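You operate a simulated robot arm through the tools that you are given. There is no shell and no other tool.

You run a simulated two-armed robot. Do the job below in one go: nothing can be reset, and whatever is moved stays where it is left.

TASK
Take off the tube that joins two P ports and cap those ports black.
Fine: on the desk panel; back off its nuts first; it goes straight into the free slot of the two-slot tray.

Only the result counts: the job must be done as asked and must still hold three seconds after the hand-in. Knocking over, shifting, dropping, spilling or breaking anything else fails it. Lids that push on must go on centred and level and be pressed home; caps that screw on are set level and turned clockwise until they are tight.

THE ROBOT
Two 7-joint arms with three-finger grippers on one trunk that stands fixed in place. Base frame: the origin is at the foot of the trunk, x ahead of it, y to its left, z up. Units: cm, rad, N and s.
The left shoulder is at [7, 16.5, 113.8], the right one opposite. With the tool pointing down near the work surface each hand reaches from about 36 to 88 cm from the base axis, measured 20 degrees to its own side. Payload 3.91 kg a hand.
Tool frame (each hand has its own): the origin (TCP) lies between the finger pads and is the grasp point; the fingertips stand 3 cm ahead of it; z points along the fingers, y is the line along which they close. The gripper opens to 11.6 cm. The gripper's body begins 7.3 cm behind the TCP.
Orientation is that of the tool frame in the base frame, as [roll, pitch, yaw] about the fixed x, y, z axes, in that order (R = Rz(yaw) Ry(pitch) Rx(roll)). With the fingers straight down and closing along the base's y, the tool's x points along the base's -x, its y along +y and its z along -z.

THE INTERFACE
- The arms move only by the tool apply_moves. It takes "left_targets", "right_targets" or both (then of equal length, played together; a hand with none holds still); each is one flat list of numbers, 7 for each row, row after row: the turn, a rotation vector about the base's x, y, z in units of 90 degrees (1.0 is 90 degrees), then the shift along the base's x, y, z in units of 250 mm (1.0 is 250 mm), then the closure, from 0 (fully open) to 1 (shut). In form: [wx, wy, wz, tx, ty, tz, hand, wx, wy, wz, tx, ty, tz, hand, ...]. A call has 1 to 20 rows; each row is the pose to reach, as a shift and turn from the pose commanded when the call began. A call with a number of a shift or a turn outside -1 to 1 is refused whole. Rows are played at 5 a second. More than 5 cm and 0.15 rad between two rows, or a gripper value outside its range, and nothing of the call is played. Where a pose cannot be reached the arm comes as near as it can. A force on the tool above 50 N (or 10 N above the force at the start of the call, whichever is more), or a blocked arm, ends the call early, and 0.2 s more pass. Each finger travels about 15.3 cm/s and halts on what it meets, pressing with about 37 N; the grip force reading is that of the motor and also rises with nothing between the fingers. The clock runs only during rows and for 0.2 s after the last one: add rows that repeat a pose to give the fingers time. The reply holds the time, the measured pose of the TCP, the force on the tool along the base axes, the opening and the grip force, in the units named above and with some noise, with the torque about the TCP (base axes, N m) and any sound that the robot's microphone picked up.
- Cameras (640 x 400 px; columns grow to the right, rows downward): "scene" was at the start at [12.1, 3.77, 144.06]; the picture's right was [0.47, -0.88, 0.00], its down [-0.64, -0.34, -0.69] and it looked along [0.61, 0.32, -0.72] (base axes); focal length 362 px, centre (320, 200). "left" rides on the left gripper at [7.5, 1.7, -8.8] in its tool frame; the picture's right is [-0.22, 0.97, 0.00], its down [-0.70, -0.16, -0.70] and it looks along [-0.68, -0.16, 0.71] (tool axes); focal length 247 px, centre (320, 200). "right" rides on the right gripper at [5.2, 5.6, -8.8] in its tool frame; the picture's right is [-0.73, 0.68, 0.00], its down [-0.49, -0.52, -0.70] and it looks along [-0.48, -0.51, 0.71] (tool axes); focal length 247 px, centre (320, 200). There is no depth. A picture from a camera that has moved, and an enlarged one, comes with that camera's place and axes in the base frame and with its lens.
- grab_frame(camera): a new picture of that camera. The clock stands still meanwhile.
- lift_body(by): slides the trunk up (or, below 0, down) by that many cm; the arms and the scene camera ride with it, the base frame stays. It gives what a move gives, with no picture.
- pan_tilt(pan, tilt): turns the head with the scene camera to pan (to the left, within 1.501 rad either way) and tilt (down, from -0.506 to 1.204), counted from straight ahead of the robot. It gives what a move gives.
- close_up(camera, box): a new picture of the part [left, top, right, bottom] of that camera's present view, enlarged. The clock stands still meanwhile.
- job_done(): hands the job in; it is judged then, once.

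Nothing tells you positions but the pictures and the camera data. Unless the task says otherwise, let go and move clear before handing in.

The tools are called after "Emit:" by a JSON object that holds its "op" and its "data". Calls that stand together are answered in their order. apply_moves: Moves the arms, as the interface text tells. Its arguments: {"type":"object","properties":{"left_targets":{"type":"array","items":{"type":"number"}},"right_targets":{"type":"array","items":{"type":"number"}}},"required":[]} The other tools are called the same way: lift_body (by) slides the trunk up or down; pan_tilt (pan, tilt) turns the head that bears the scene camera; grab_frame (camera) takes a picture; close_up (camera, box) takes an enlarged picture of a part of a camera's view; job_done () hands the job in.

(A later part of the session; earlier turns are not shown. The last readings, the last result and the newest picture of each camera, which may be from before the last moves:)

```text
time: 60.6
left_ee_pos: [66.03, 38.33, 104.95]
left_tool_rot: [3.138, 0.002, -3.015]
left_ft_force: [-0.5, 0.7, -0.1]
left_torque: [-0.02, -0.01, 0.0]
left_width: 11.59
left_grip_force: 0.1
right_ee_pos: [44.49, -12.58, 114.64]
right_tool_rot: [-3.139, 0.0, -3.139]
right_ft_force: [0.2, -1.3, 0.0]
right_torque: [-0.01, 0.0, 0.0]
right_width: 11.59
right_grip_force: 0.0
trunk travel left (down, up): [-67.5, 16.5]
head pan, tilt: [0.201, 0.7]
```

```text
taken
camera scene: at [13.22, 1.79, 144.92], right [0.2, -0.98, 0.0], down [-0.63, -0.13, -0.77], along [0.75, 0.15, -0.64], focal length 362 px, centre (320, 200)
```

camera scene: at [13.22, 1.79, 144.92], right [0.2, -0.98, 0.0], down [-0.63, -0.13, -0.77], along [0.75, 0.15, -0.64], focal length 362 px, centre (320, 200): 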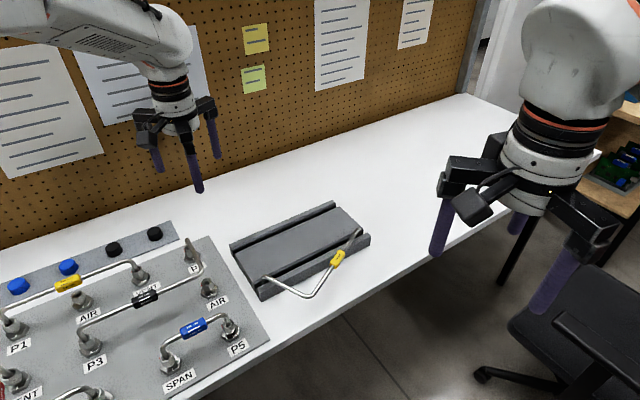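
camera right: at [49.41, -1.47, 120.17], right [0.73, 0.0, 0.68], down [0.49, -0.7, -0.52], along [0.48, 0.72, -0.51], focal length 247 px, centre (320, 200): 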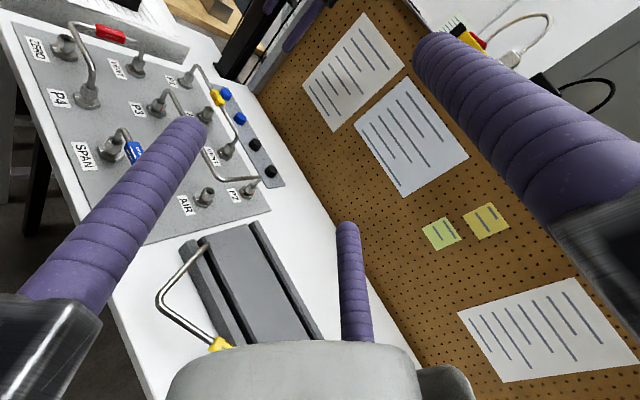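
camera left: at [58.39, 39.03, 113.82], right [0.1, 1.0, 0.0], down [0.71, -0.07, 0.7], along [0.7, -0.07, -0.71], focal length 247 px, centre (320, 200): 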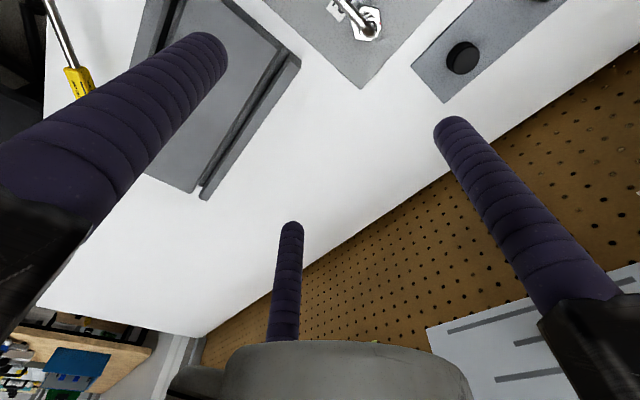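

Emit:
{"op": "close_up", "data": {"camera": "scene", "box": [220, 190, 380, 310]}}

Emit:
{"op": "close_up", "data": {"camera": "left", "box": [60, 0, 320, 200]}}

Emit:
{"op": "close_up", "data": {"camera": "scene", "box": [300, 195, 380, 260]}}

```text
3.33 times, centred on (300, 250) of scene
camera zoom: at [13.22, 1.79, 144.92], right [0.2, -0.98, 0.0], down [-0.63, -0.13, -0.77], along [0.75, 0.15, -0.64], focal length 1206 px, centre (387, 33)
```

zoom: 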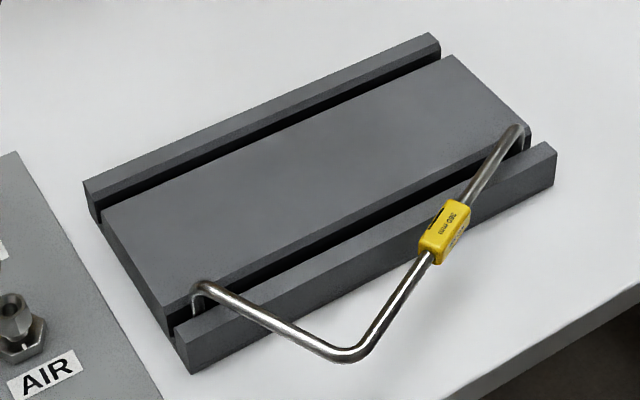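

```text
2.00 times, centred on (190, 100) of left
camera zoom: at [58.39, 39.03, 113.82], right [0.1, 1.0, 0.0], down [0.71, -0.07, 0.7], along [0.7, -0.07, -0.71], focal length 494 px, centre (580, 400)
```

zoom: 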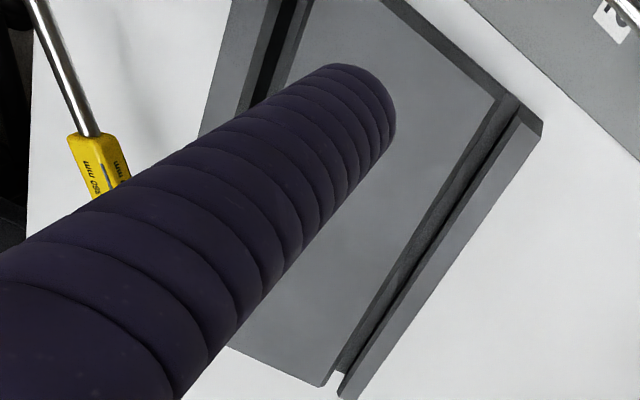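

```text
6.15 times, centred on (340, 228) of scene
camera zoom: at [13.22, 1.79, 144.92], right [0.2, -0.98, 0.0], down [-0.63, -0.13, -0.77], along [0.75, 0.15, -0.64], focal length 2227 px, centre (197, 31)
```

zoom: 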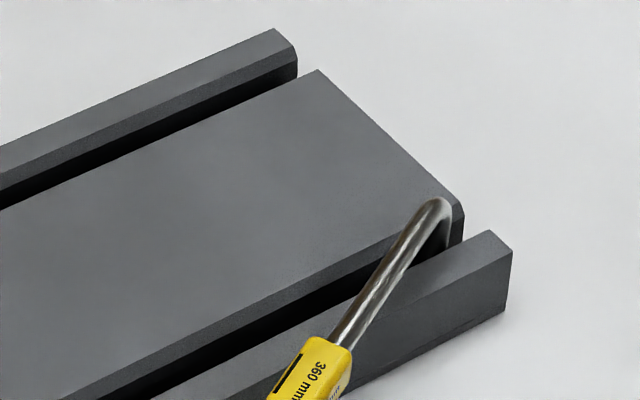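

Now the tray shows well: the yellow tube sits in the front slot, the rear slot is free, and slots run parallel to the panel. I'll turn the left hand to −45° and look down the tray's length to measure the free slot.

Emit:
{"op": "apply_moves", "data": {"left_targets": [0, 0, -0.0829, -0.0229, 0.0097, 0.0171, 0, 0, 0, -0.1657, -0.0457, 0.0194, 0.0343, 0, 0, 0, -0.2486, -0.0686, 0.0291, 0.0514, 0, 0, 0, -0.3314, -0.0914, 0.0389, 0.0686, 0, 0, 0, -0.4143, -0.1143, 0.0486, 0.0857, 0, 0, 0, -0.4971, -0.1371, 0.0583, 0.1029, 0, 0, 0, -0.58, -0.16, 0.068, 0.12, 0, 0, 0, -0.58, -0.16, 0.068, 0.12, 0]}}

Emit:
{"op": "grab_frame", "data": {"camera": "left"}}

Emit:
{"op": "close_up", "data": {"camera": "left", "box": [230, 70, 430, 250]}}

```text
time: 62.4
left_ee_pos: [62.02, 39.69, 107.86]
left_tool_rot: [3.139, 0.001, 2.357]
left_ft_force: [0.5, 0.2, -1.1]
left_torque: [0.01, -0.01, -0.02]
left_width: 11.6
left_grip_force: 0.0
right_ee_pos: [44.51, -12.67, 114.54]
right_tool_rot: [3.138, -0.001, -3.138]
right_ft_force: [1.2, 0.6, 0.1]
right_torque: [-0.04, 0.0, 0.01]
right_width: 11.58
right_grip_force: 0.0
trunk travel left (down, up): [-67.5, 16.5]
head pan, tilt: [0.201, 0.7]
```

```text
taken
camera left: at [58.01, 46.22, 116.84], right [0.85, 0.53, 0.0], down [0.38, -0.61, 0.7], along [0.38, -0.59, -0.71], focal length 247 px, centre (320, 200)
```

left: 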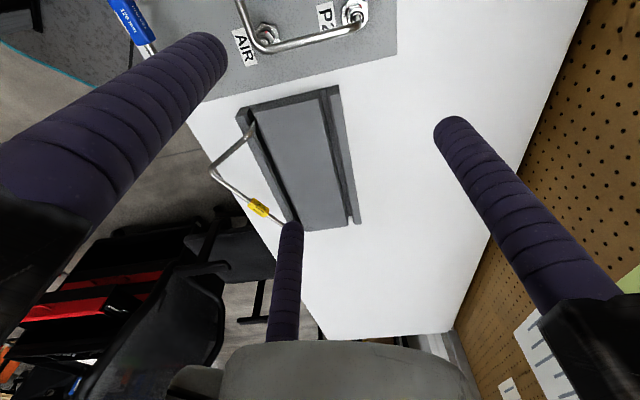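

```text
2.22 times, centred on (330, 160) of left
camera zoom: at [58.01, 46.22, 116.84], right [0.85, 0.53, 0.0], down [0.38, -0.61, 0.7], along [0.38, -0.59, -0.71], focal length 549 px, centre (298, 289)
```

zoom: 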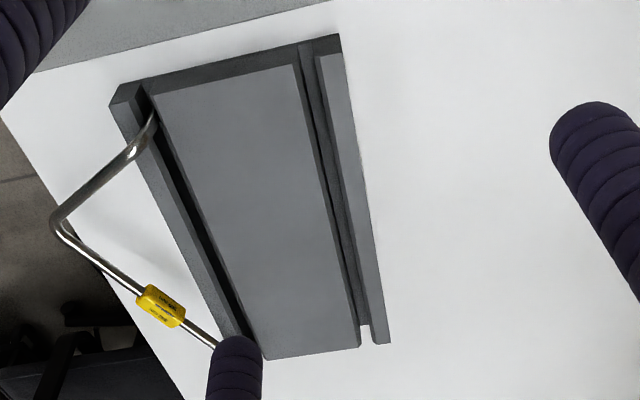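

Emit:
{"op": "close_up", "data": {"camera": "left", "box": [335, 80, 375, 105]}}

Emit:
{"op": "close_up", "data": {"camera": "left", "box": [325, 205, 373, 235]}}

Emit:
{"op": "close_up", "data": {"camera": "left", "box": [270, 75, 366, 135]}}

```text
16.00 times, centred on (355, 92) of left
camera zoom: at [58.01, 46.22, 116.84], right [0.85, 0.53, 0.0], down [0.38, -0.61, 0.7], along [0.38, -0.59, -0.71], focal length 3952 px, centre (-240, 1920)
```

zoom: 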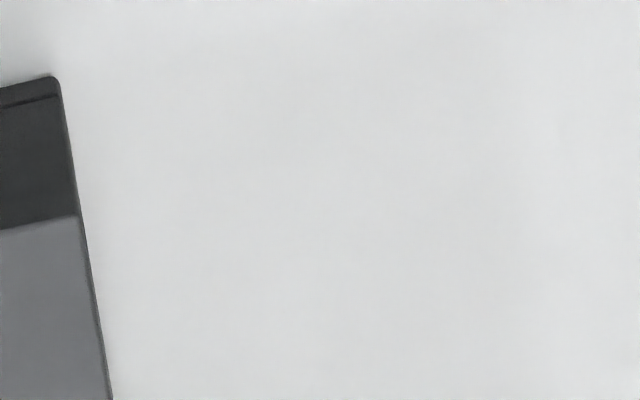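

```text
13.33 times, centred on (349, 220) of left
camera zoom: at [58.01, 46.22, 116.84], right [0.85, 0.53, 0.0], down [0.38, -0.61, 0.7], along [0.38, -0.59, -0.71], focal length 3293 px, centre (-67, -67)
```

zoom: 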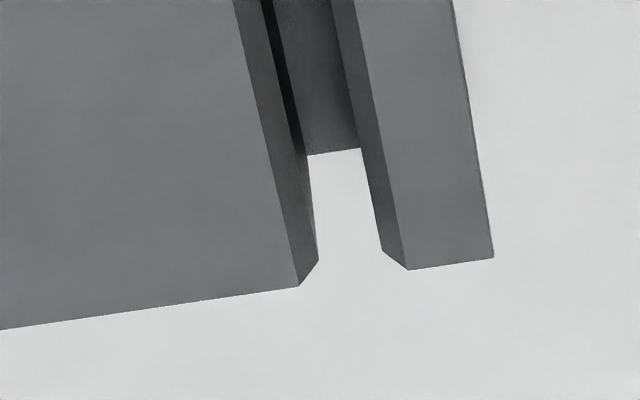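

```text
6.67 times, centred on (318, 105) of left
camera zoom: at [58.01, 46.22, 116.84], right [0.85, 0.53, 0.0], down [0.38, -0.61, 0.7], along [0.38, -0.59, -0.71], focal length 1646 px, centre (333, 833)
```

zoom: 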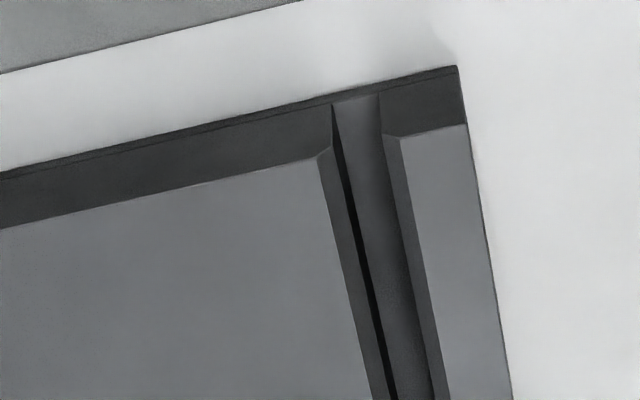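

The free slot's centre line runs from (66.6, 33.7) to (88.7, 11.5) at −45°, 1.15 cm wide inside with chamfered edges (top z 79.1, floor about 76.3). Tube geometry checks out as 24 + 12 cm legs, run axis at z 84. I'll go above the bare stretch between tag and corner, tube along the hand's x-axis so one finger is on one side and two on the other.

Emit:
{"op": "apply_moves", "data": {"left_targets": [0, 0, 0, -0.1033, -0.0014, -0.13, 0.2, 0, 0, 0, -0.2066, -0.0028, -0.26, 0.4, 0, 0, 0, -0.31, -0.0042, -0.39, 0.4, 0, 0, 0, -0.4132, -0.0056, -0.518, 0.4, 0, 0, 0, -0.4132, -0.0056, -0.518, 0.4]}}

Emit:
{"op": "grab_frame", "data": {"camera": "left"}}

Emit:
{"op": "close_up", "data": {"camera": "scene", "box": [60, 220, 260, 345]}}

```text
time: 63.6
left_ee_pos: [51.63, 39.84, 94.99]
left_tool_rot: [3.137, 0.001, 2.356]
left_ft_force: [0.8, 0.6, -0.4]
left_torque: [-0.02, -0.04, -0.01]
left_width: 6.96
left_grip_force: 0.0
right_ee_pos: [44.67, -12.69, 114.63]
right_tool_rot: [3.137, -0.001, -3.139]
right_ft_force: [0.6, 0.0, -0.3]
right_torque: [0.0, 0.03, 0.01]
right_width: 11.62
right_grip_force: 0.1
trunk travel left (down, up): [-67.5, 16.5]
head pan, tilt: [0.201, 0.7]
```

```text
taken
camera left: at [47.57, 46.4, 103.78], right [0.85, 0.53, 0.0], down [0.38, -0.61, 0.7], along [0.38, -0.59, -0.71], focal length 247 px, centre (320, 200)
```

left: 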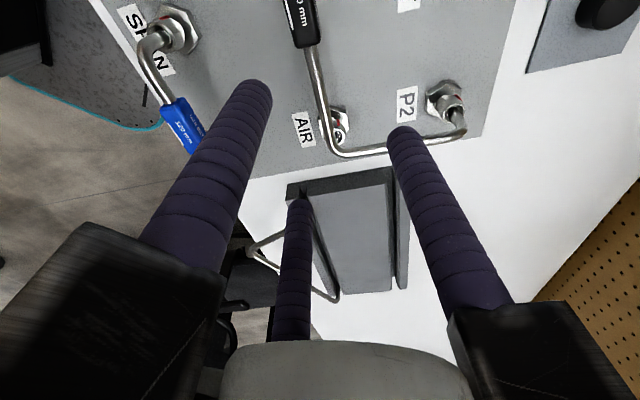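

```text
3.20 times, centred on (160, 282) of scene
camera zoom: at [13.33, 1.67, 144.92], right [0.2, -0.98, 0.0], down [-0.63, -0.13, -0.76], along [0.75, 0.15, -0.64], focal length 1158 px, centre (832, -64)
```

zoom: 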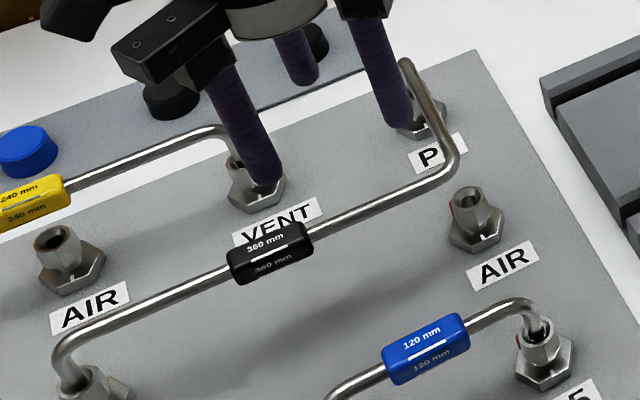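

Emit:
{"op": "close_up", "data": {"camera": "left", "box": [272, 40, 368, 160]}}

```text
3.33 times, centred on (320, 100) of left
camera zoom: at [47.57, 46.4, 103.78], right [0.85, 0.53, 0.0], down [0.38, -0.61, 0.7], along [0.38, -0.59, -0.71], focal length 823 px, centre (320, 533)
```

zoom: 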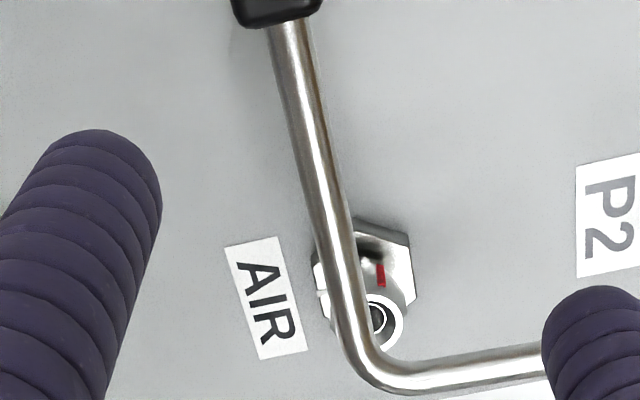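

The tube is nearly parallel to the hand's x-axis; I shift 4.6 mm so the closing jaws centre on it, descend so it lies in the lower part of the fingers, and close.

Emit:
{"op": "apply_moves", "data": {"left_targets": [0, 0, 0, -0.0129, -0.013, -0.12, 0.4, 0, 0, 0, -0.0129, -0.013, -0.25, 0.4, 0, 0, 0, -0.0129, -0.013, -0.35, 0.4, 0, 0, 0, -0.0129, -0.013, -0.387, 0.4, 0, 0, 0, -0.0129, -0.013, -0.387, 0.6, 0, 0, 0, -0.0129, -0.013, -0.387, 0.75, 0, 0, 0, -0.0129, -0.013, -0.387, 0.95, 0, 0, 0, -0.0129, -0.013, -0.387, 0.95, 0, 0, 0, -0.0129, -0.013, -0.387, 0.95]}}

Emit:
{"op": "grab_frame", "data": {"camera": "left"}}

Emit:
{"op": "close_up", "data": {"camera": "scene", "box": [60, 220, 260, 345]}}

```text
time: 65.6
left_ee_pos: [51.52, 39.33, 85.25]
left_tool_rot: [3.139, 0.002, 2.359]
left_ft_force: [6.1, 5.8, 1.9]
left_torque: [0.31, 0.15, -0.06]
left_width: 1.63
left_grip_force: 37.5
right_ee_pos: [44.7, -12.61, 114.61]
right_tool_rot: [3.137, 0.0, -3.14]
right_ft_force: [-0.1, 0.3, 0.6]
right_torque: [0.04, -0.01, -0.03]
right_width: 11.61
right_grip_force: 0.1
trunk travel left (down, up): [-67.5, 16.5]
head pan, tilt: [0.201, 0.7]
```

```text
taken
camera left: at [47.44, 45.84, 94.12], right [0.85, 0.53, 0.0], down [0.38, -0.6, 0.7], along [0.38, -0.59, -0.71], focal length 247 px, centre (320, 200)
```

left: 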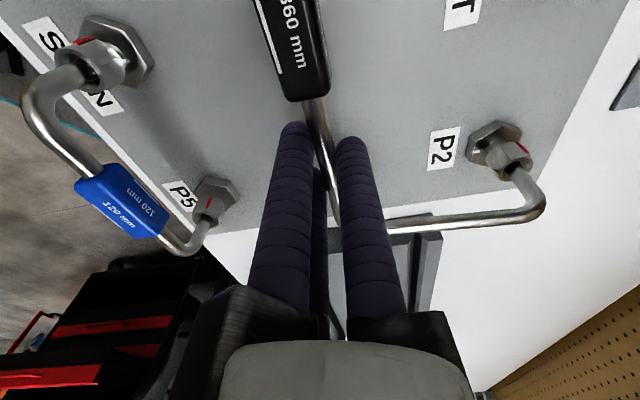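

```text
3.20 times, centred on (160, 282) of scene
camera zoom: at [13.39, 1.79, 144.91], right [0.2, -0.98, 0.0], down [-0.63, -0.13, -0.76], along [0.75, 0.15, -0.64], focal length 1158 px, centre (832, -64)
```

zoom: 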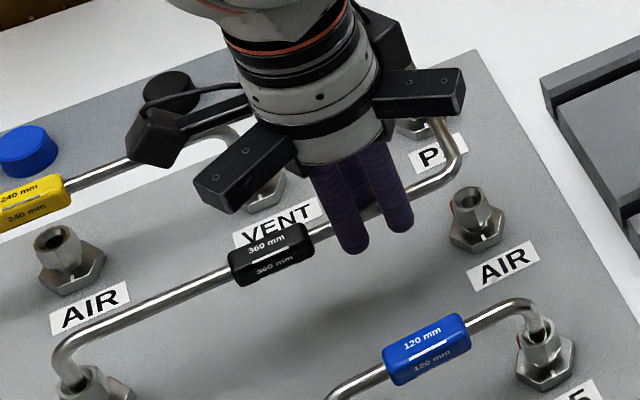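

The tube is held (1.63 cm jaw width). Lifting slowly, watching the force for any hang-up at the ports.

Emit:
{"op": "apply_moves", "data": {"left_targets": [0, 0, 0, 0.003, 0.003, 0.012, 0.95, 0, 0, 0, 0.005, 0.005, 0.028, 0.95, 0, 0, 0, 0.006, 0.006, 0.048, 0.95, 0, 0, 0, 0.006, 0.006, 0.07, 0.95, 0, 0, 0, 0.006, 0.006, 0.1, 0.95, 0, 0, 0, 0.006, 0.006, 0.1, 0.95]}}

Emit:
{"op": "grab_frame", "data": {"camera": "left"}}

Emit:
{"op": "close_up", "data": {"camera": "scene", "box": [60, 220, 260, 360]}}

```text
time: 67.0
left_ee_pos: [51.55, 39.61, 87.79]
left_tool_rot: [3.137, 0.0, 2.36]
left_ft_force: [0.5, -0.5, 0.2]
left_torque: [-0.01, 0.01, -0.06]
left_width: 1.64
left_grip_force: 36.8
right_ee_pos: [44.69, -12.59, 114.53]
right_tool_rot: [3.139, -0.001, -3.138]
right_ft_force: [0.4, -0.1, -1.0]
right_torque: [-0.01, -0.01, 0.0]
right_width: 11.61
right_grip_force: 0.0
trunk travel left (down, up): [-67.5, 16.5]
head pan, tilt: [0.201, 0.7]
```

```text
taken
camera left: at [47.49, 46.03, 96.66], right [0.85, 0.53, 0.0], down [0.38, -0.6, 0.7], along [0.38, -0.59, -0.71], focal length 247 px, centre (320, 200)
```

left: 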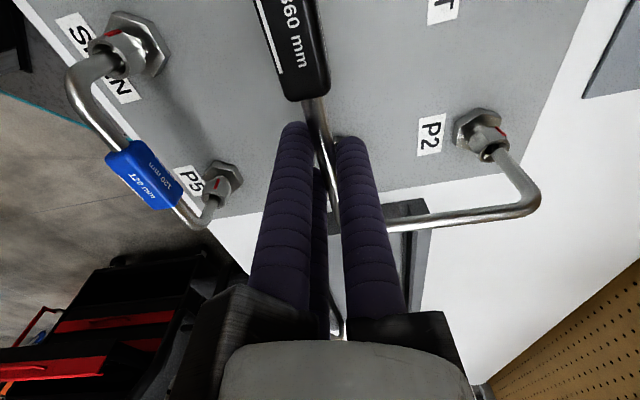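

```text
2.86 times, centred on (160, 290) of scene
camera zoom: at [13.35, 1.72, 144.91], right [0.2, -0.98, 0.0], down [-0.63, -0.13, -0.76], along [0.75, 0.15, -0.64], focal length 1034 px, centre (777, -57)
```

zoom: 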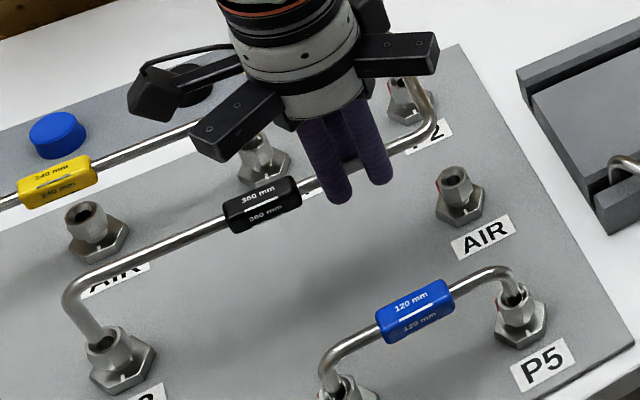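

The tube comes up freely at both ends. I'll lift on to well above the other fittings.

Emit:
{"op": "apply_moves", "data": {"left_targets": [0, 0, 0, 0, 0, 0.03, 0.95, 0, 0, 0, 0, 0, 0.06, 0.95, 0, 0, 0, 0, 0, 0.1, 0.95, 0, 0, 0, 0, 0, 0.15, 0.95, 0, 0, 0, 0, 0, 0.2, 0.95, 0, 0, 0, 0, 0, 0.26, 0.95, 0, 0, 0, 0, 0, 0.32, 0.95, 0, 0, 0, 0, 0, 0.38, 0.95, 0, 0, 0, 0, 0, 0.4, 0.95, 0, 0, 0, 0, 0, 0.4, 0.95]}}

Emit:
{"op": "grab_frame", "data": {"camera": "left"}}

Emit:
{"op": "grab_frame", "data": {"camera": "scene"}}

Emit:
{"op": "close_up", "data": {"camera": "scene", "box": [60, 180, 260, 340]}}

```text
time: 69.2
left_ee_pos: [51.62, 39.58, 97.92]
left_tool_rot: [3.137, 0.002, 2.36]
left_ft_force: [0.3, -0.5, -0.5]
left_torque: [0.01, -0.01, 0.01]
left_width: 1.61
left_grip_force: 37.3
right_ee_pos: [44.58, -12.69, 114.67]
right_tool_rot: [3.137, 0.0, -3.137]
right_ft_force: [-0.3, 0.1, 0.4]
right_torque: [-0.03, 0.03, 0.0]
right_width: 11.61
right_grip_force: 0.1
trunk travel left (down, up): [-67.5, 16.5]
head pan, tilt: [0.201, 0.7]
```

```text
taken
camera left: at [47.53, 46.03, 106.74], right [0.85, 0.53, 0.0], down [0.38, -0.6, 0.7], along [0.38, -0.59, -0.71], focal length 247 px, centre (320, 200)
```

left: 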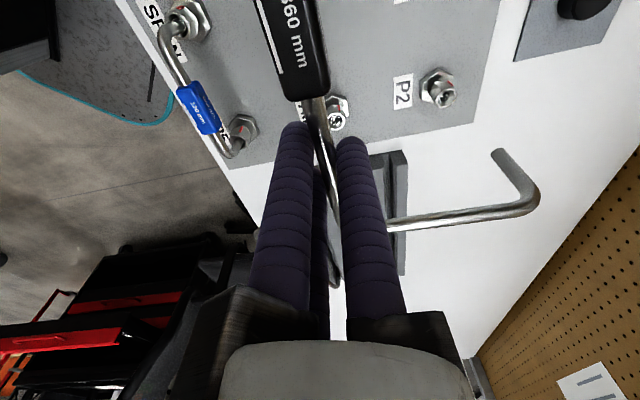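

```text
taken
camera scene: at [13.32, 1.71, 144.92], right [0.2, -0.98, 0.0], down [-0.63, -0.13, -0.76], along [0.75, 0.15, -0.64], focal length 362 px, centre (320, 200)
```

scene: 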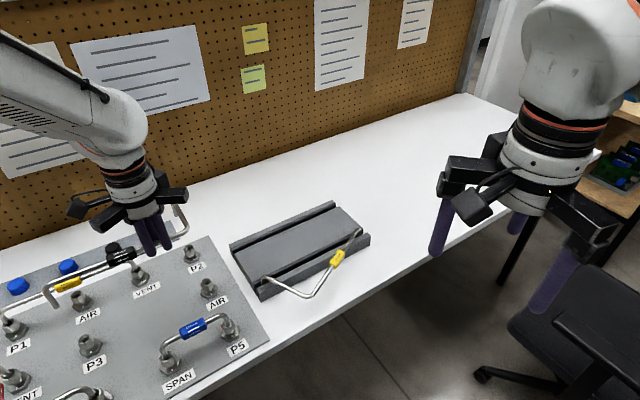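

```text
2.50 times, centred on (160, 260) of scene
camera zoom: at [13.32, 1.71, 144.92], right [0.2, -0.98, 0.0], down [-0.63, -0.13, -0.76], along [0.75, 0.15, -0.64], focal length 905 px, centre (720, 50)
```

zoom: 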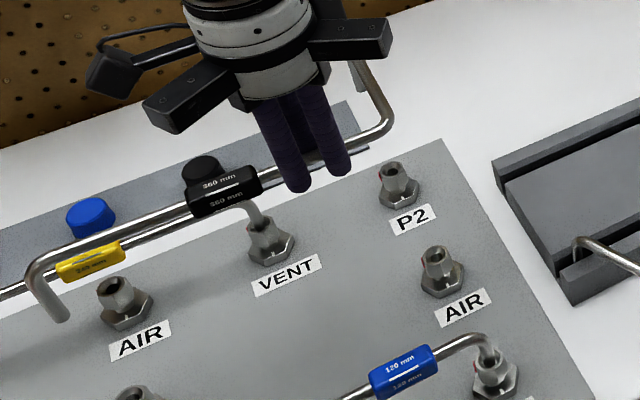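

Both ends are out and the ports are clear; the tube's legs are about 6 cm. I'll carry it over the tray, turned −26.7° so its two ends line up with the free rear slot, and bring the right hand to a spot from which its camera watches the tray.

Emit:
{"op": "apply_moves", "data": {"left_targets": [0, 0, -0.033, 0.0968, -0.1094, 0, 0.95, 0, 0, -0.0659, 0.1937, -0.2188, 0, 0.95, 0, 0, -0.0989, 0.2905, -0.3283, 0, 0.95, 0, 0, -0.1319, 0.3874, -0.4377, 0, 0.95, 0, 0, -0.1648, 0.4842, -0.5471, 0, 0.95, 0, 0, -0.1978, 0.5811, -0.6565, 0, 0.95, 0, 0, -0.2308, 0.6779, -0.766, 0, 0.95, 0, 0, -0.2637, 0.7748, -0.8754, 0, 0.95, 0, 0, -0.2967, 0.8716, -0.9848, 0, 0.95, 0, 0, -0.2967, 0.8716, -0.9848, 0, 0.95, 0, 0, -0.2967, 0.8716, -0.9848, 0, 0.95], "right_targets": [0, 0, 0.0909, 0.0124, -0.0049, -0.0385, 0, 0, 0, 0.1818, 0.0247, -0.0098, -0.0771, 0, 0, 0, 0.2727, 0.0371, -0.0147, -0.1156, 0, 0, 0, 0.3636, 0.0495, -0.0196, -0.1542, 0, 0, 0, 0.4545, 0.0618, -0.0245, -0.1927, 0, 0, 0, 0.5455, 0.0742, -0.0295, -0.2313, 0, 0, 0, 0.6364, 0.0865, -0.0344, -0.2698, 0, 0, 0, 0.7273, 0.0989, -0.0393, -0.3084, 0, 0, 0, 0.8182, 0.1113, -0.0442, -0.3469, 0, 0, 0, 0.9091, 0.1236, -0.0491, -0.3855, 0, 0, 0, 1.0, 0.136, -0.054, -0.424, 0]}}

Emit:
{"op": "grab_frame", "data": {"camera": "left"}}

Emit:
{"op": "grab_frame", "data": {"camera": "right"}}

Emit:
{"op": "grab_frame", "data": {"camera": "scene"}}

```text
time: 71.6
left_ee_pos: [73.47, 14.88, 97.65]
left_tool_rot: [3.14, 0.003, 1.893]
left_ft_force: [1.1, 0.3, -0.1]
left_torque: [0.0, 0.03, 0.02]
left_width: 1.61
left_grip_force: 36.4
right_ee_pos: [46.87, -13.62, 102.36]
right_tool_rot: [-2.973, 0.157, -2.39]
right_ft_force: [0.1, 0.6, -0.2]
right_torque: [0.05, 0.01, 0.01]
right_width: 11.6
right_grip_force: 0.0
right hand out of reach, approached as far as the arm can: row 4, 5, 6, 7, 8, 9, 10, 11
trunk travel left (down, up): [-67.5, 16.5]
head pan, tilt: [0.201, 0.7]
```

```text
taken
camera left: at [72.63, 22.57, 106.44], right [1.0, 0.1, 0.0], down [0.07, -0.71, 0.7], along [0.07, -0.7, -0.71], focal length 247 px, centre (320, 200)
```

left: 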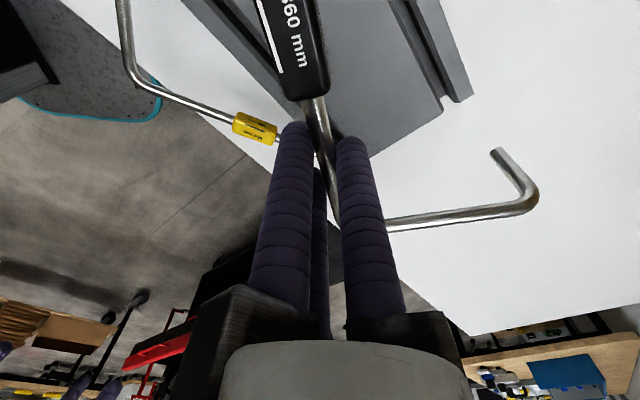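

```text
taken
camera right: at [37.4, -12.84, 109.13], right [0.08, 1.0, 0.0], down [0.53, -0.05, 0.85], along [0.84, -0.07, -0.53], focal length 247 px, centre (320, 200)
```

right: 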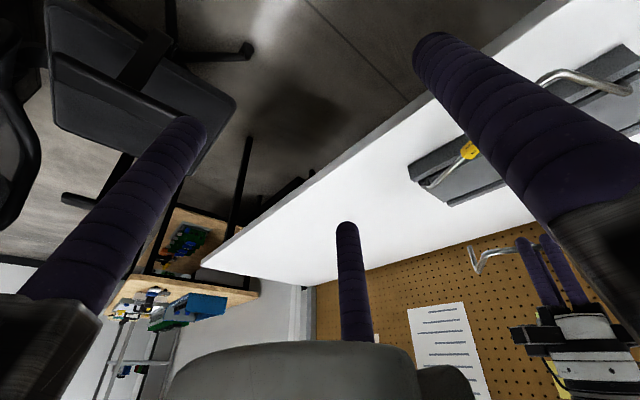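

```text
taken
camera scene: at [13.61, 1.65, 144.88], right [0.2, -0.98, 0.0], down [-0.63, -0.13, -0.76], along [0.75, 0.15, -0.65], focal length 362 px, centre (320, 200)
```

scene: 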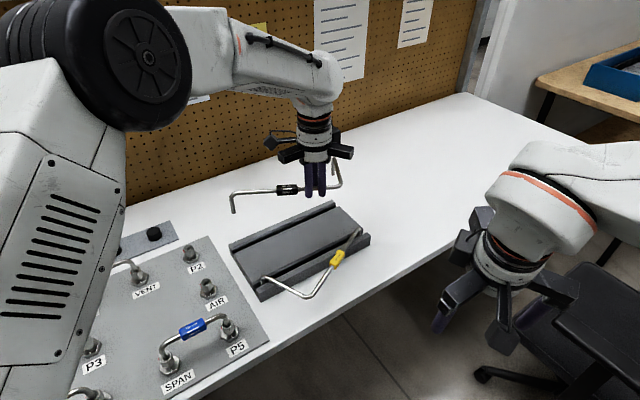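

Emit:
{"op": "close_up", "data": {"camera": "left", "box": [370, 60, 530, 180]}}

Emit:
{"op": "close_up", "data": {"camera": "scene", "box": [210, 140, 390, 300]}}

```text
3.33 times, centred on (450, 120) of left
camera zoom: at [72.63, 22.57, 106.44], right [1.0, 0.1, 0.0], down [0.07, -0.71, 0.7], along [0.07, -0.7, -0.71], focal length 823 px, centre (-113, 467)
```

zoom: 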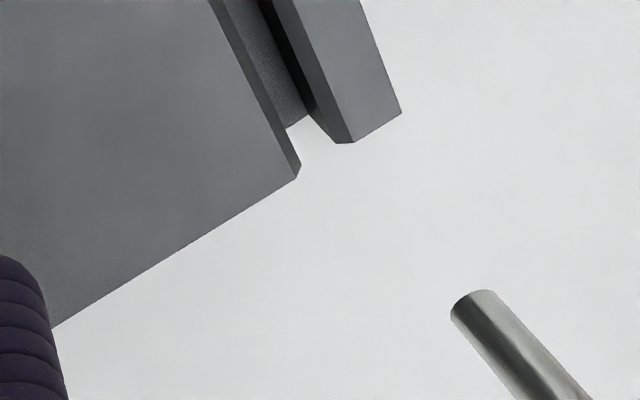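

```text
2.50 times, centred on (300, 220) of scene
camera zoom: at [13.61, 1.65, 144.88], right [0.2, -0.98, 0.0], down [-0.63, -0.13, -0.76], along [0.75, 0.15, -0.65], focal length 905 px, centre (370, 150)
```

zoom: 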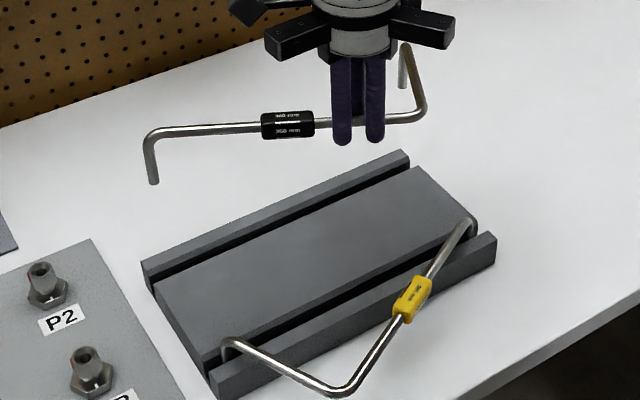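

The P2-end lines up with the slot line within a millimetre in the left view. I'll lower until the tube's ends hover about 1.5–2 cm above the tray and check both ends.

Emit:
{"op": "apply_moves", "data": {"left_targets": [0, 0, 0, 0, 0, -0.1, 0.95, 0, 0, 0, 0, 0, -0.2, 0.95, 0, 0, 0, 0, 0, -0.3, 0.95, 0, 0, 0, 0, 0, -0.36, 0.95, 0, 0, 0, 0, 0, -0.36, 0.95]}}

Emit:
{"op": "close_up", "data": {"camera": "left", "box": [370, 60, 530, 180]}}

Emit:
{"op": "close_up", "data": {"camera": "scene", "box": [210, 170, 370, 290]}}

Emit:
{"op": "close_up", "data": {"camera": "scene", "box": [220, 215, 284, 265]}}

```text
time: 72.8
left_ee_pos: [73.21, 14.97, 88.94]
left_tool_rot: [3.137, 0.003, 1.892]
left_ft_force: [-0.4, -0.2, -0.4]
left_torque: [-0.03, -0.01, 0.0]
left_width: 1.63
left_grip_force: 37.2
right_ee_pos: [46.63, -13.62, 102.48]
right_tool_rot: [-2.97, 0.159, -2.391]
right_ft_force: [-0.4, 0.4, -0.8]
right_torque: [0.0, -0.01, 0.04]
right_width: 11.62
right_grip_force: 0.1
trunk travel left (down, up): [-67.5, 16.5]
head pan, tilt: [0.201, 0.7]
```

```text
3.33 times, centred on (450, 120) of left
camera zoom: at [72.46, 22.64, 97.78], right [1.0, 0.1, 0.0], down [0.07, -0.71, 0.7], along [0.07, -0.7, -0.71], focal length 823 px, centre (-113, 467)
```

zoom: 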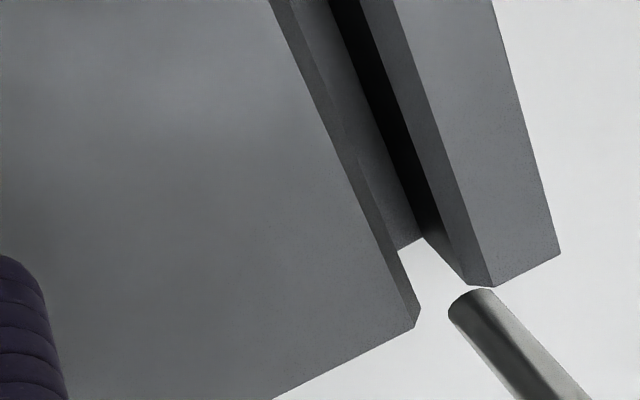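

```text
3.33 times, centred on (290, 230) of scene
camera zoom: at [13.27, 1.68, 144.92], right [0.2, -0.98, 0.0], down [-0.63, -0.13, -0.77], along [0.75, 0.15, -0.64], focal length 1206 px, centre (420, 100)
```

zoom: 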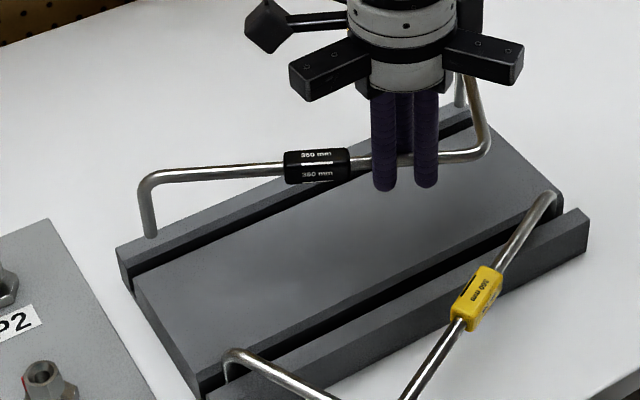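

```text
8.00 times, centred on (252, 240) of scene
camera zoom: at [13.27, 1.68, 144.92], right [0.2, -0.98, 0.0], down [-0.63, -0.13, -0.77], along [0.75, 0.15, -0.64], focal length 2895 px, centre (864, -120)
```

zoom: 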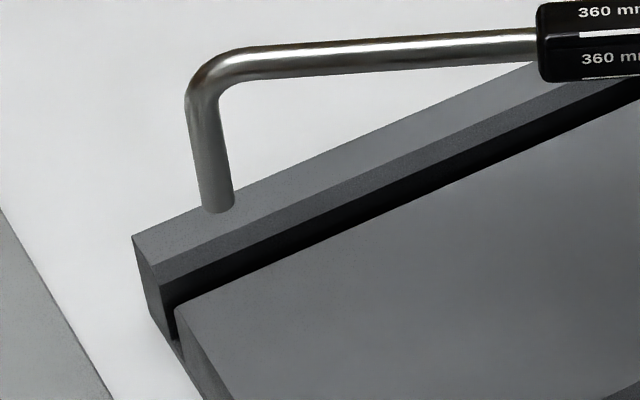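

Both ends are 1–2.5 mm toward the front of the slot's centre line; the chamfer would accept that, but I'll shift by about 2 mm and lower the ends into the slot most of the way.

Emit:
{"op": "apply_moves", "data": {"left_targets": [0, 0, 0, 0.0136, -0.0024, -0.02, 0.95, 0, 0, 0, 0.0136, -0.0024, -0.05, 0.95, 0, 0, 0, 0.0136, -0.0024, -0.08, 0.95, 0, 0, 0, 0.0136, -0.0024, -0.1, 0.95, 0, 0, 0, 0.0136, -0.0024, -0.12, 0.95, 0, 0, 0, 0.0136, -0.0024, -0.14, 0.95, 0, 0, 0, 0.0136, -0.0024, -0.16, 0.95, 0, 0, 0, 0.0136, -0.0024, -0.18, 0.95, 0, 0, 0, 0.0136, -0.0024, -0.18, 0.95]}}

Emit:
{"op": "close_up", "data": {"camera": "left", "box": [370, 60, 530, 180]}}

Emit:
{"op": "close_up", "data": {"camera": "scene", "box": [210, 170, 370, 290]}}

Emit:
{"op": "close_up", "data": {"camera": "scene", "box": [220, 215, 284, 265]}}

```text
time: 74.8
left_ee_pos: [73.3, 14.46, 84.67]
left_tool_rot: [3.136, 0.002, 1.893]
left_ft_force: [-23.6, -15.5, 9.4]
left_torque: [-0.9, 0.13, 0.16]
left_width: 1.62
left_grip_force: 37.5
right_ee_pos: [46.34, -13.72, 102.71]
right_tool_rot: [-2.968, 0.164, -2.391]
right_ft_force: [0.7, 0.2, 0.8]
right_torque: [-0.01, 0.0, -0.01]
right_width: 11.58
right_grip_force: 0.2
trunk travel left (down, up): [-67.5, 16.5]
head pan, tilt: [0.201, 0.7]
```

```text
3.33 times, centred on (450, 120) of left
camera zoom: at [72.62, 22.11, 93.48], right [1.0, 0.09, 0.01], down [0.06, -0.71, 0.7], along [0.07, -0.7, -0.71], focal length 823 px, centre (-113, 467)
```

zoom: 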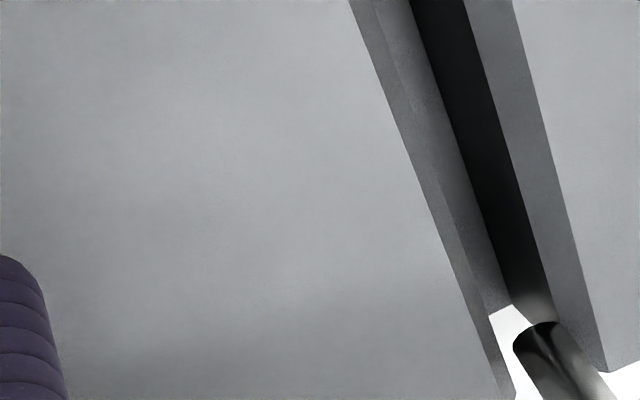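

```text
3.33 times, centred on (290, 230) of scene
camera zoom: at [12.81, 1.43, 144.97], right [0.2, -0.98, 0.0], down [-0.63, -0.13, -0.77], along [0.75, 0.15, -0.64], focal length 1206 px, centre (420, 100)
```

zoom: 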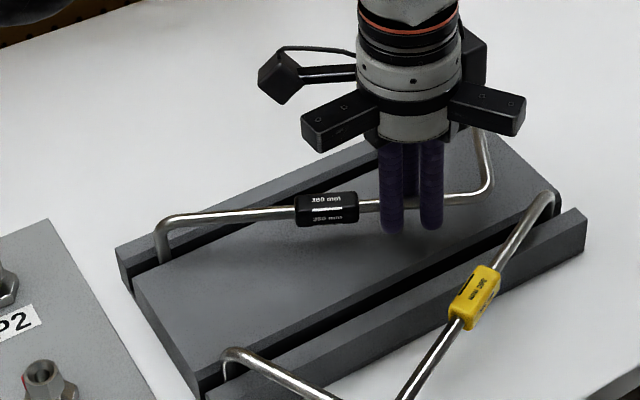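

```text
8.00 times, centred on (252, 240) of scene
camera zoom: at [12.81, 1.43, 144.97], right [0.2, -0.98, 0.0], down [-0.63, -0.13, -0.77], along [0.75, 0.15, -0.64], focal length 2895 px, centre (864, -120)
```

zoom: 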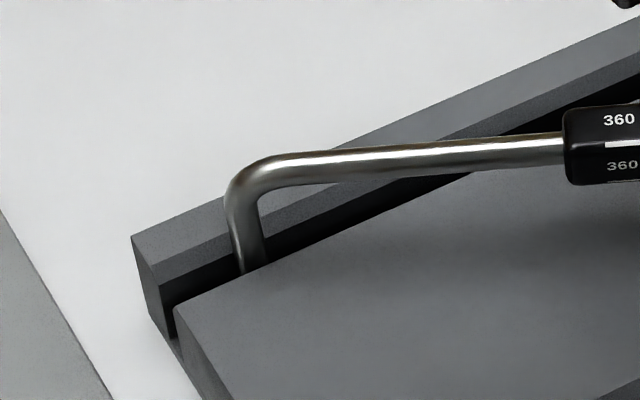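

Both ends are inside the slot, but the hand is pressing sideways (28 N), so I ease the command back toward the front and then lower the rest.

Emit:
{"op": "apply_moves", "data": {"left_targets": [0, 0, 0, -0.005, -0.009, 0, 0.95, 0, 0, 0, -0.009, -0.016, 0, 0.95, 0, 0, 0, -0.009, -0.016, -0.01, 0.95, 0, 0, 0, -0.009, -0.016, -0.02, 0.95, 0, 0, 0, -0.009, -0.016, -0.02, 0.95]}}

Emit:
{"op": "close_up", "data": {"camera": "left", "box": [370, 80, 530, 200]}}

```text
time: 76.0
left_ee_pos: [73.3, 14.36, 84.27]
left_tool_rot: [3.132, 0.0, 1.892]
left_ft_force: [-19.1, -9.4, 20.0]
left_torque: [1.28, 0.63, 0.25]
left_width: 1.63
left_grip_force: 37.0
right_ee_pos: [46.36, -13.82, 102.68]
right_tool_rot: [-2.967, 0.164, -2.39]
right_ft_force: [0.1, -1.0, -0.2]
right_torque: [-0.01, 0.0, 0.03]
right_width: 11.61
right_grip_force: 0.0
trunk travel left (down, up): [-67.5, 16.5]
head pan, tilt: [0.201, 0.7]
```

```text
3.33 times, centred on (450, 140) of left
camera zoom: at [72.53, 21.98, 93.13], right [1.0, 0.1, 0.01], down [0.06, -0.71, 0.7], along [0.07, -0.7, -0.71], focal length 823 px, centre (-113, 400)
```

zoom: 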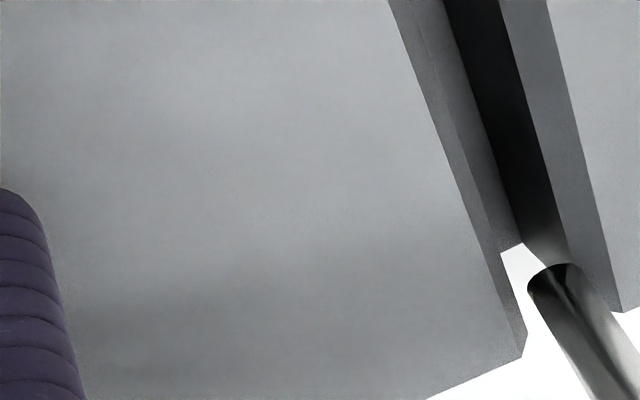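

Emit:
{"op": "close_up", "data": {"camera": "scene", "box": [310, 180, 374, 230]}}

Emit:
{"op": "close_up", "data": {"camera": "scene", "box": [230, 215, 278, 255]}}

Emit:
{"op": "grab_frame", "data": {"camera": "left"}}

Emit:
{"op": "grab_frame", "data": {"camera": "right"}}

```text
8.00 times, centred on (342, 205) of scene
camera zoom: at [12.78, 1.48, 144.99], right [0.2, -0.98, 0.0], down [-0.63, -0.13, -0.77], along [0.75, 0.15, -0.64], focal length 2895 px, centre (144, 160)
```

zoom: 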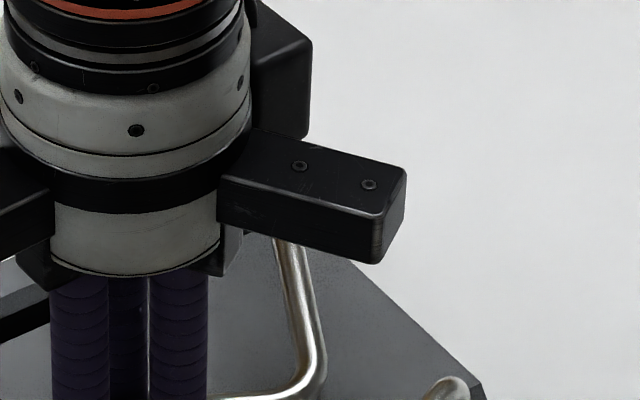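

```text
10.00 times, centred on (254, 235) of scene
camera zoom: at [12.78, 1.48, 144.99], right [0.2, -0.98, 0.0], down [-0.63, -0.13, -0.77], along [0.75, 0.15, -0.64], focal length 3619 px, centre (980, -150)
```

zoom: 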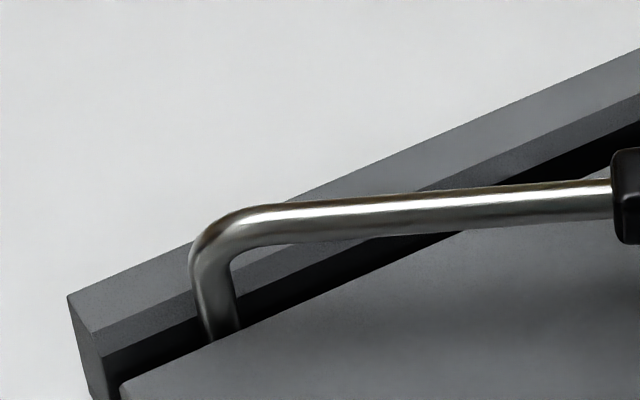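

```text
taken
camera left: at [72.53, 21.98, 93.13], right [1.0, 0.1, 0.01], down [0.06, -0.71, 0.7], along [0.07, -0.7, -0.71], focal length 247 px, centre (320, 200)
```

left: 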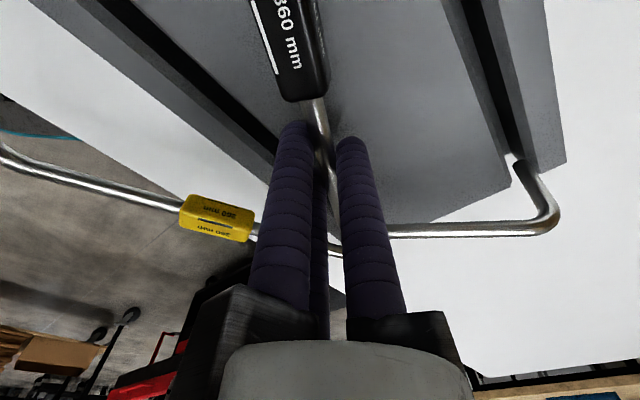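

```text
taken
camera right: at [36.79, -12.95, 109.4], right [0.08, 1.0, 0.0], down [0.53, -0.05, 0.85], along [0.85, -0.07, -0.53], focal length 247 px, centre (320, 200)
```

right: 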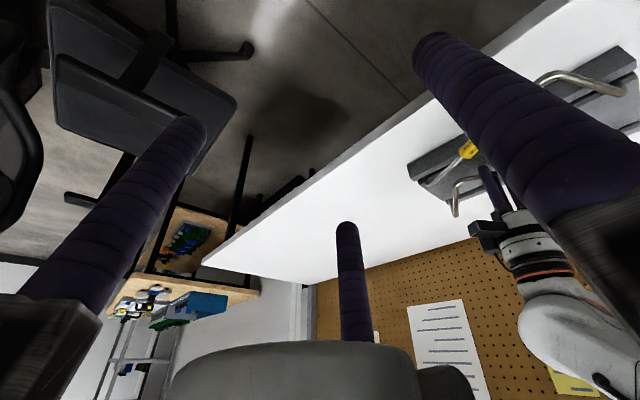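

Emit:
{"op": "close_up", "data": {"camera": "right", "box": [400, 130, 528, 230]}}

Emit:
{"op": "close_up", "data": {"camera": "left", "box": [460, 100, 588, 250]}}

```text
4.00 times, centred on (464, 180) of right
camera zoom: at [36.79, -12.95, 109.4], right [0.08, 1.0, 0.0], down [0.53, -0.05, 0.85], along [0.85, -0.07, -0.53], focal length 988 px, centre (-256, 280)
```

zoom: 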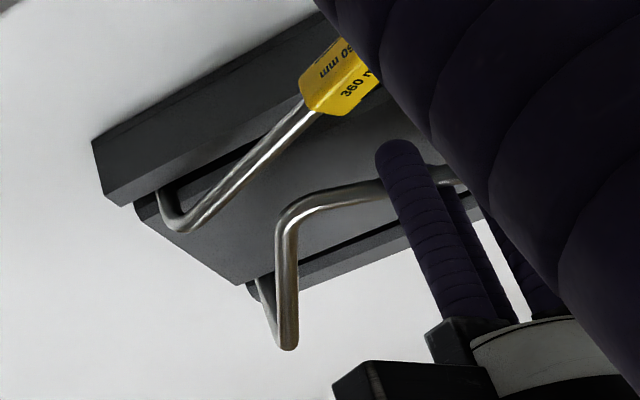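

```text
2.67 times, centred on (524, 175) of left
camera zoom: at [72.53, 21.98, 93.13], right [1.0, 0.1, 0.01], down [0.06, -0.71, 0.7], along [0.07, -0.7, -0.71], focal length 659 px, centre (-224, 267)
```

zoom: 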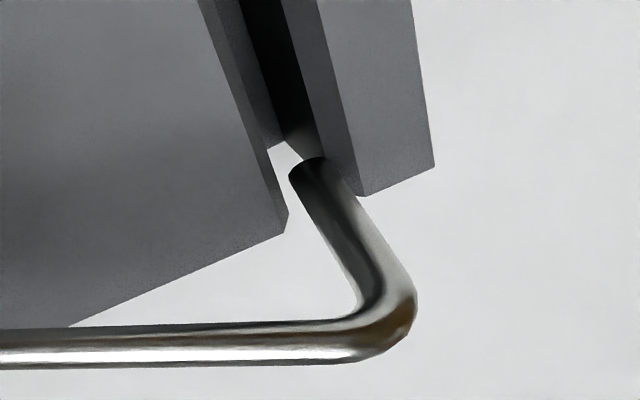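

The P2-end appears to have caught on the rear bar's chamfer and the tube has rolled a few degrees in the grip. I'll lift clear again and measure before retrying.

Emit:
{"op": "apply_moves", "data": {"left_targets": [0, 0, 0, 0, 0, 0.03, 0.95, 0, 0, 0, 0, 0, 0.07, 0.95, 0, 0, 0, 0, 0, 0.12, 0.95, 0, 0, 0, 0, 0, 0.18, 0.95, 0, 0, 0, 0, 0, 0.2, 0.95, 0, 0, 0, 0, 0, 0.2, 0.95]}}

Emit:
{"op": "grab_frame", "data": {"camera": "left"}}

Emit:
{"op": "close_up", "data": {"camera": "left", "box": [400, 80, 560, 240]}}

Emit:
{"op": "close_up", "data": {"camera": "scene", "box": [210, 160, 370, 280]}}

Emit:
{"op": "close_up", "data": {"camera": "scene", "box": [220, 195, 284, 245]}}

```text
time: 77.4
left_ee_pos: [73.48, 14.49, 88.99]
left_tool_rot: [3.138, 0.002, 1.893]
left_ft_force: [0.2, 0.3, -0.7]
left_torque: [-0.01, 0.04, -0.01]
left_width: 1.65
left_grip_force: 37.2
right_ee_pos: [46.68, -13.56, 102.6]
right_tool_rot: [-2.97, 0.159, -2.391]
right_ft_force: [0.5, -0.6, -0.1]
right_torque: [0.0, -0.01, 0.01]
right_width: 11.63
right_grip_force: 0.2
trunk travel left (down, up): [-67.5, 16.5]
head pan, tilt: [0.201, 0.7]
```

```text
taken
camera left: at [72.76, 22.1, 97.78], right [1.0, 0.1, 0.0], down [0.07, -0.71, 0.7], along [0.07, -0.7, -0.71], focal length 247 px, centre (320, 200)
```

left: 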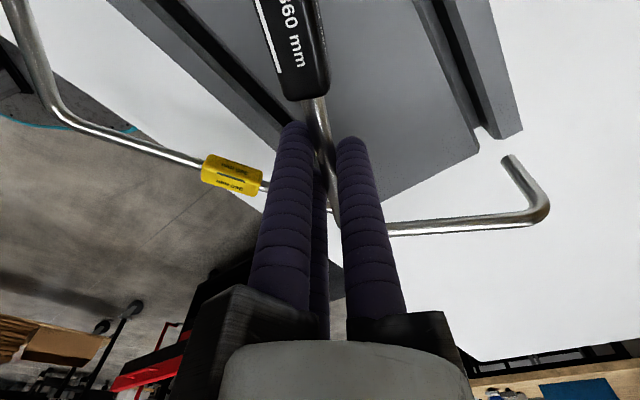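

```text
2.50 times, centred on (480, 160) of left
camera zoom: at [72.76, 22.1, 97.78], right [1.0, 0.1, 0.0], down [0.07, -0.71, 0.7], along [0.07, -0.7, -0.71], focal length 617 px, centre (-80, 300)
```

zoom: 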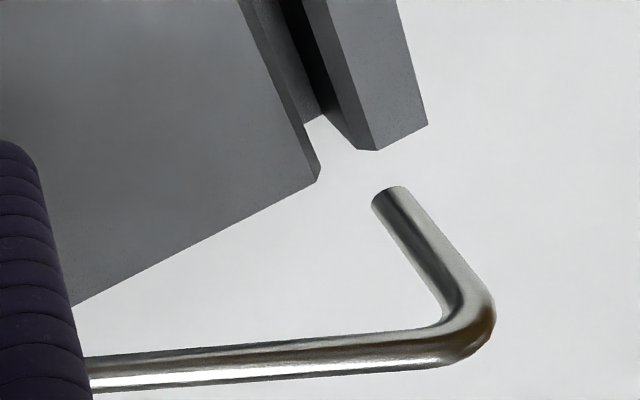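

```text
3.33 times, centred on (290, 220) of scene
camera zoom: at [13.33, 1.7, 144.92], right [0.2, -0.98, 0.0], down [-0.63, -0.13, -0.76], along [0.75, 0.15, -0.64], focal length 1206 px, centre (420, 133)
```

zoom: 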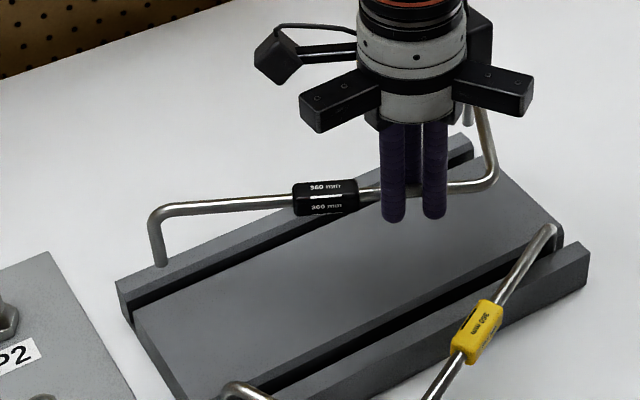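

```text
8.00 times, centred on (252, 220) of scene
camera zoom: at [13.33, 1.7, 144.92], right [0.2, -0.98, 0.0], down [-0.63, -0.13, -0.76], along [0.75, 0.15, -0.64], focal length 2895 px, centre (864, 40)
```

zoom: 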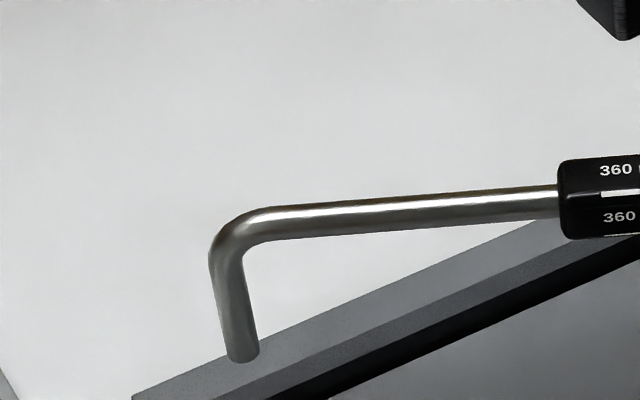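

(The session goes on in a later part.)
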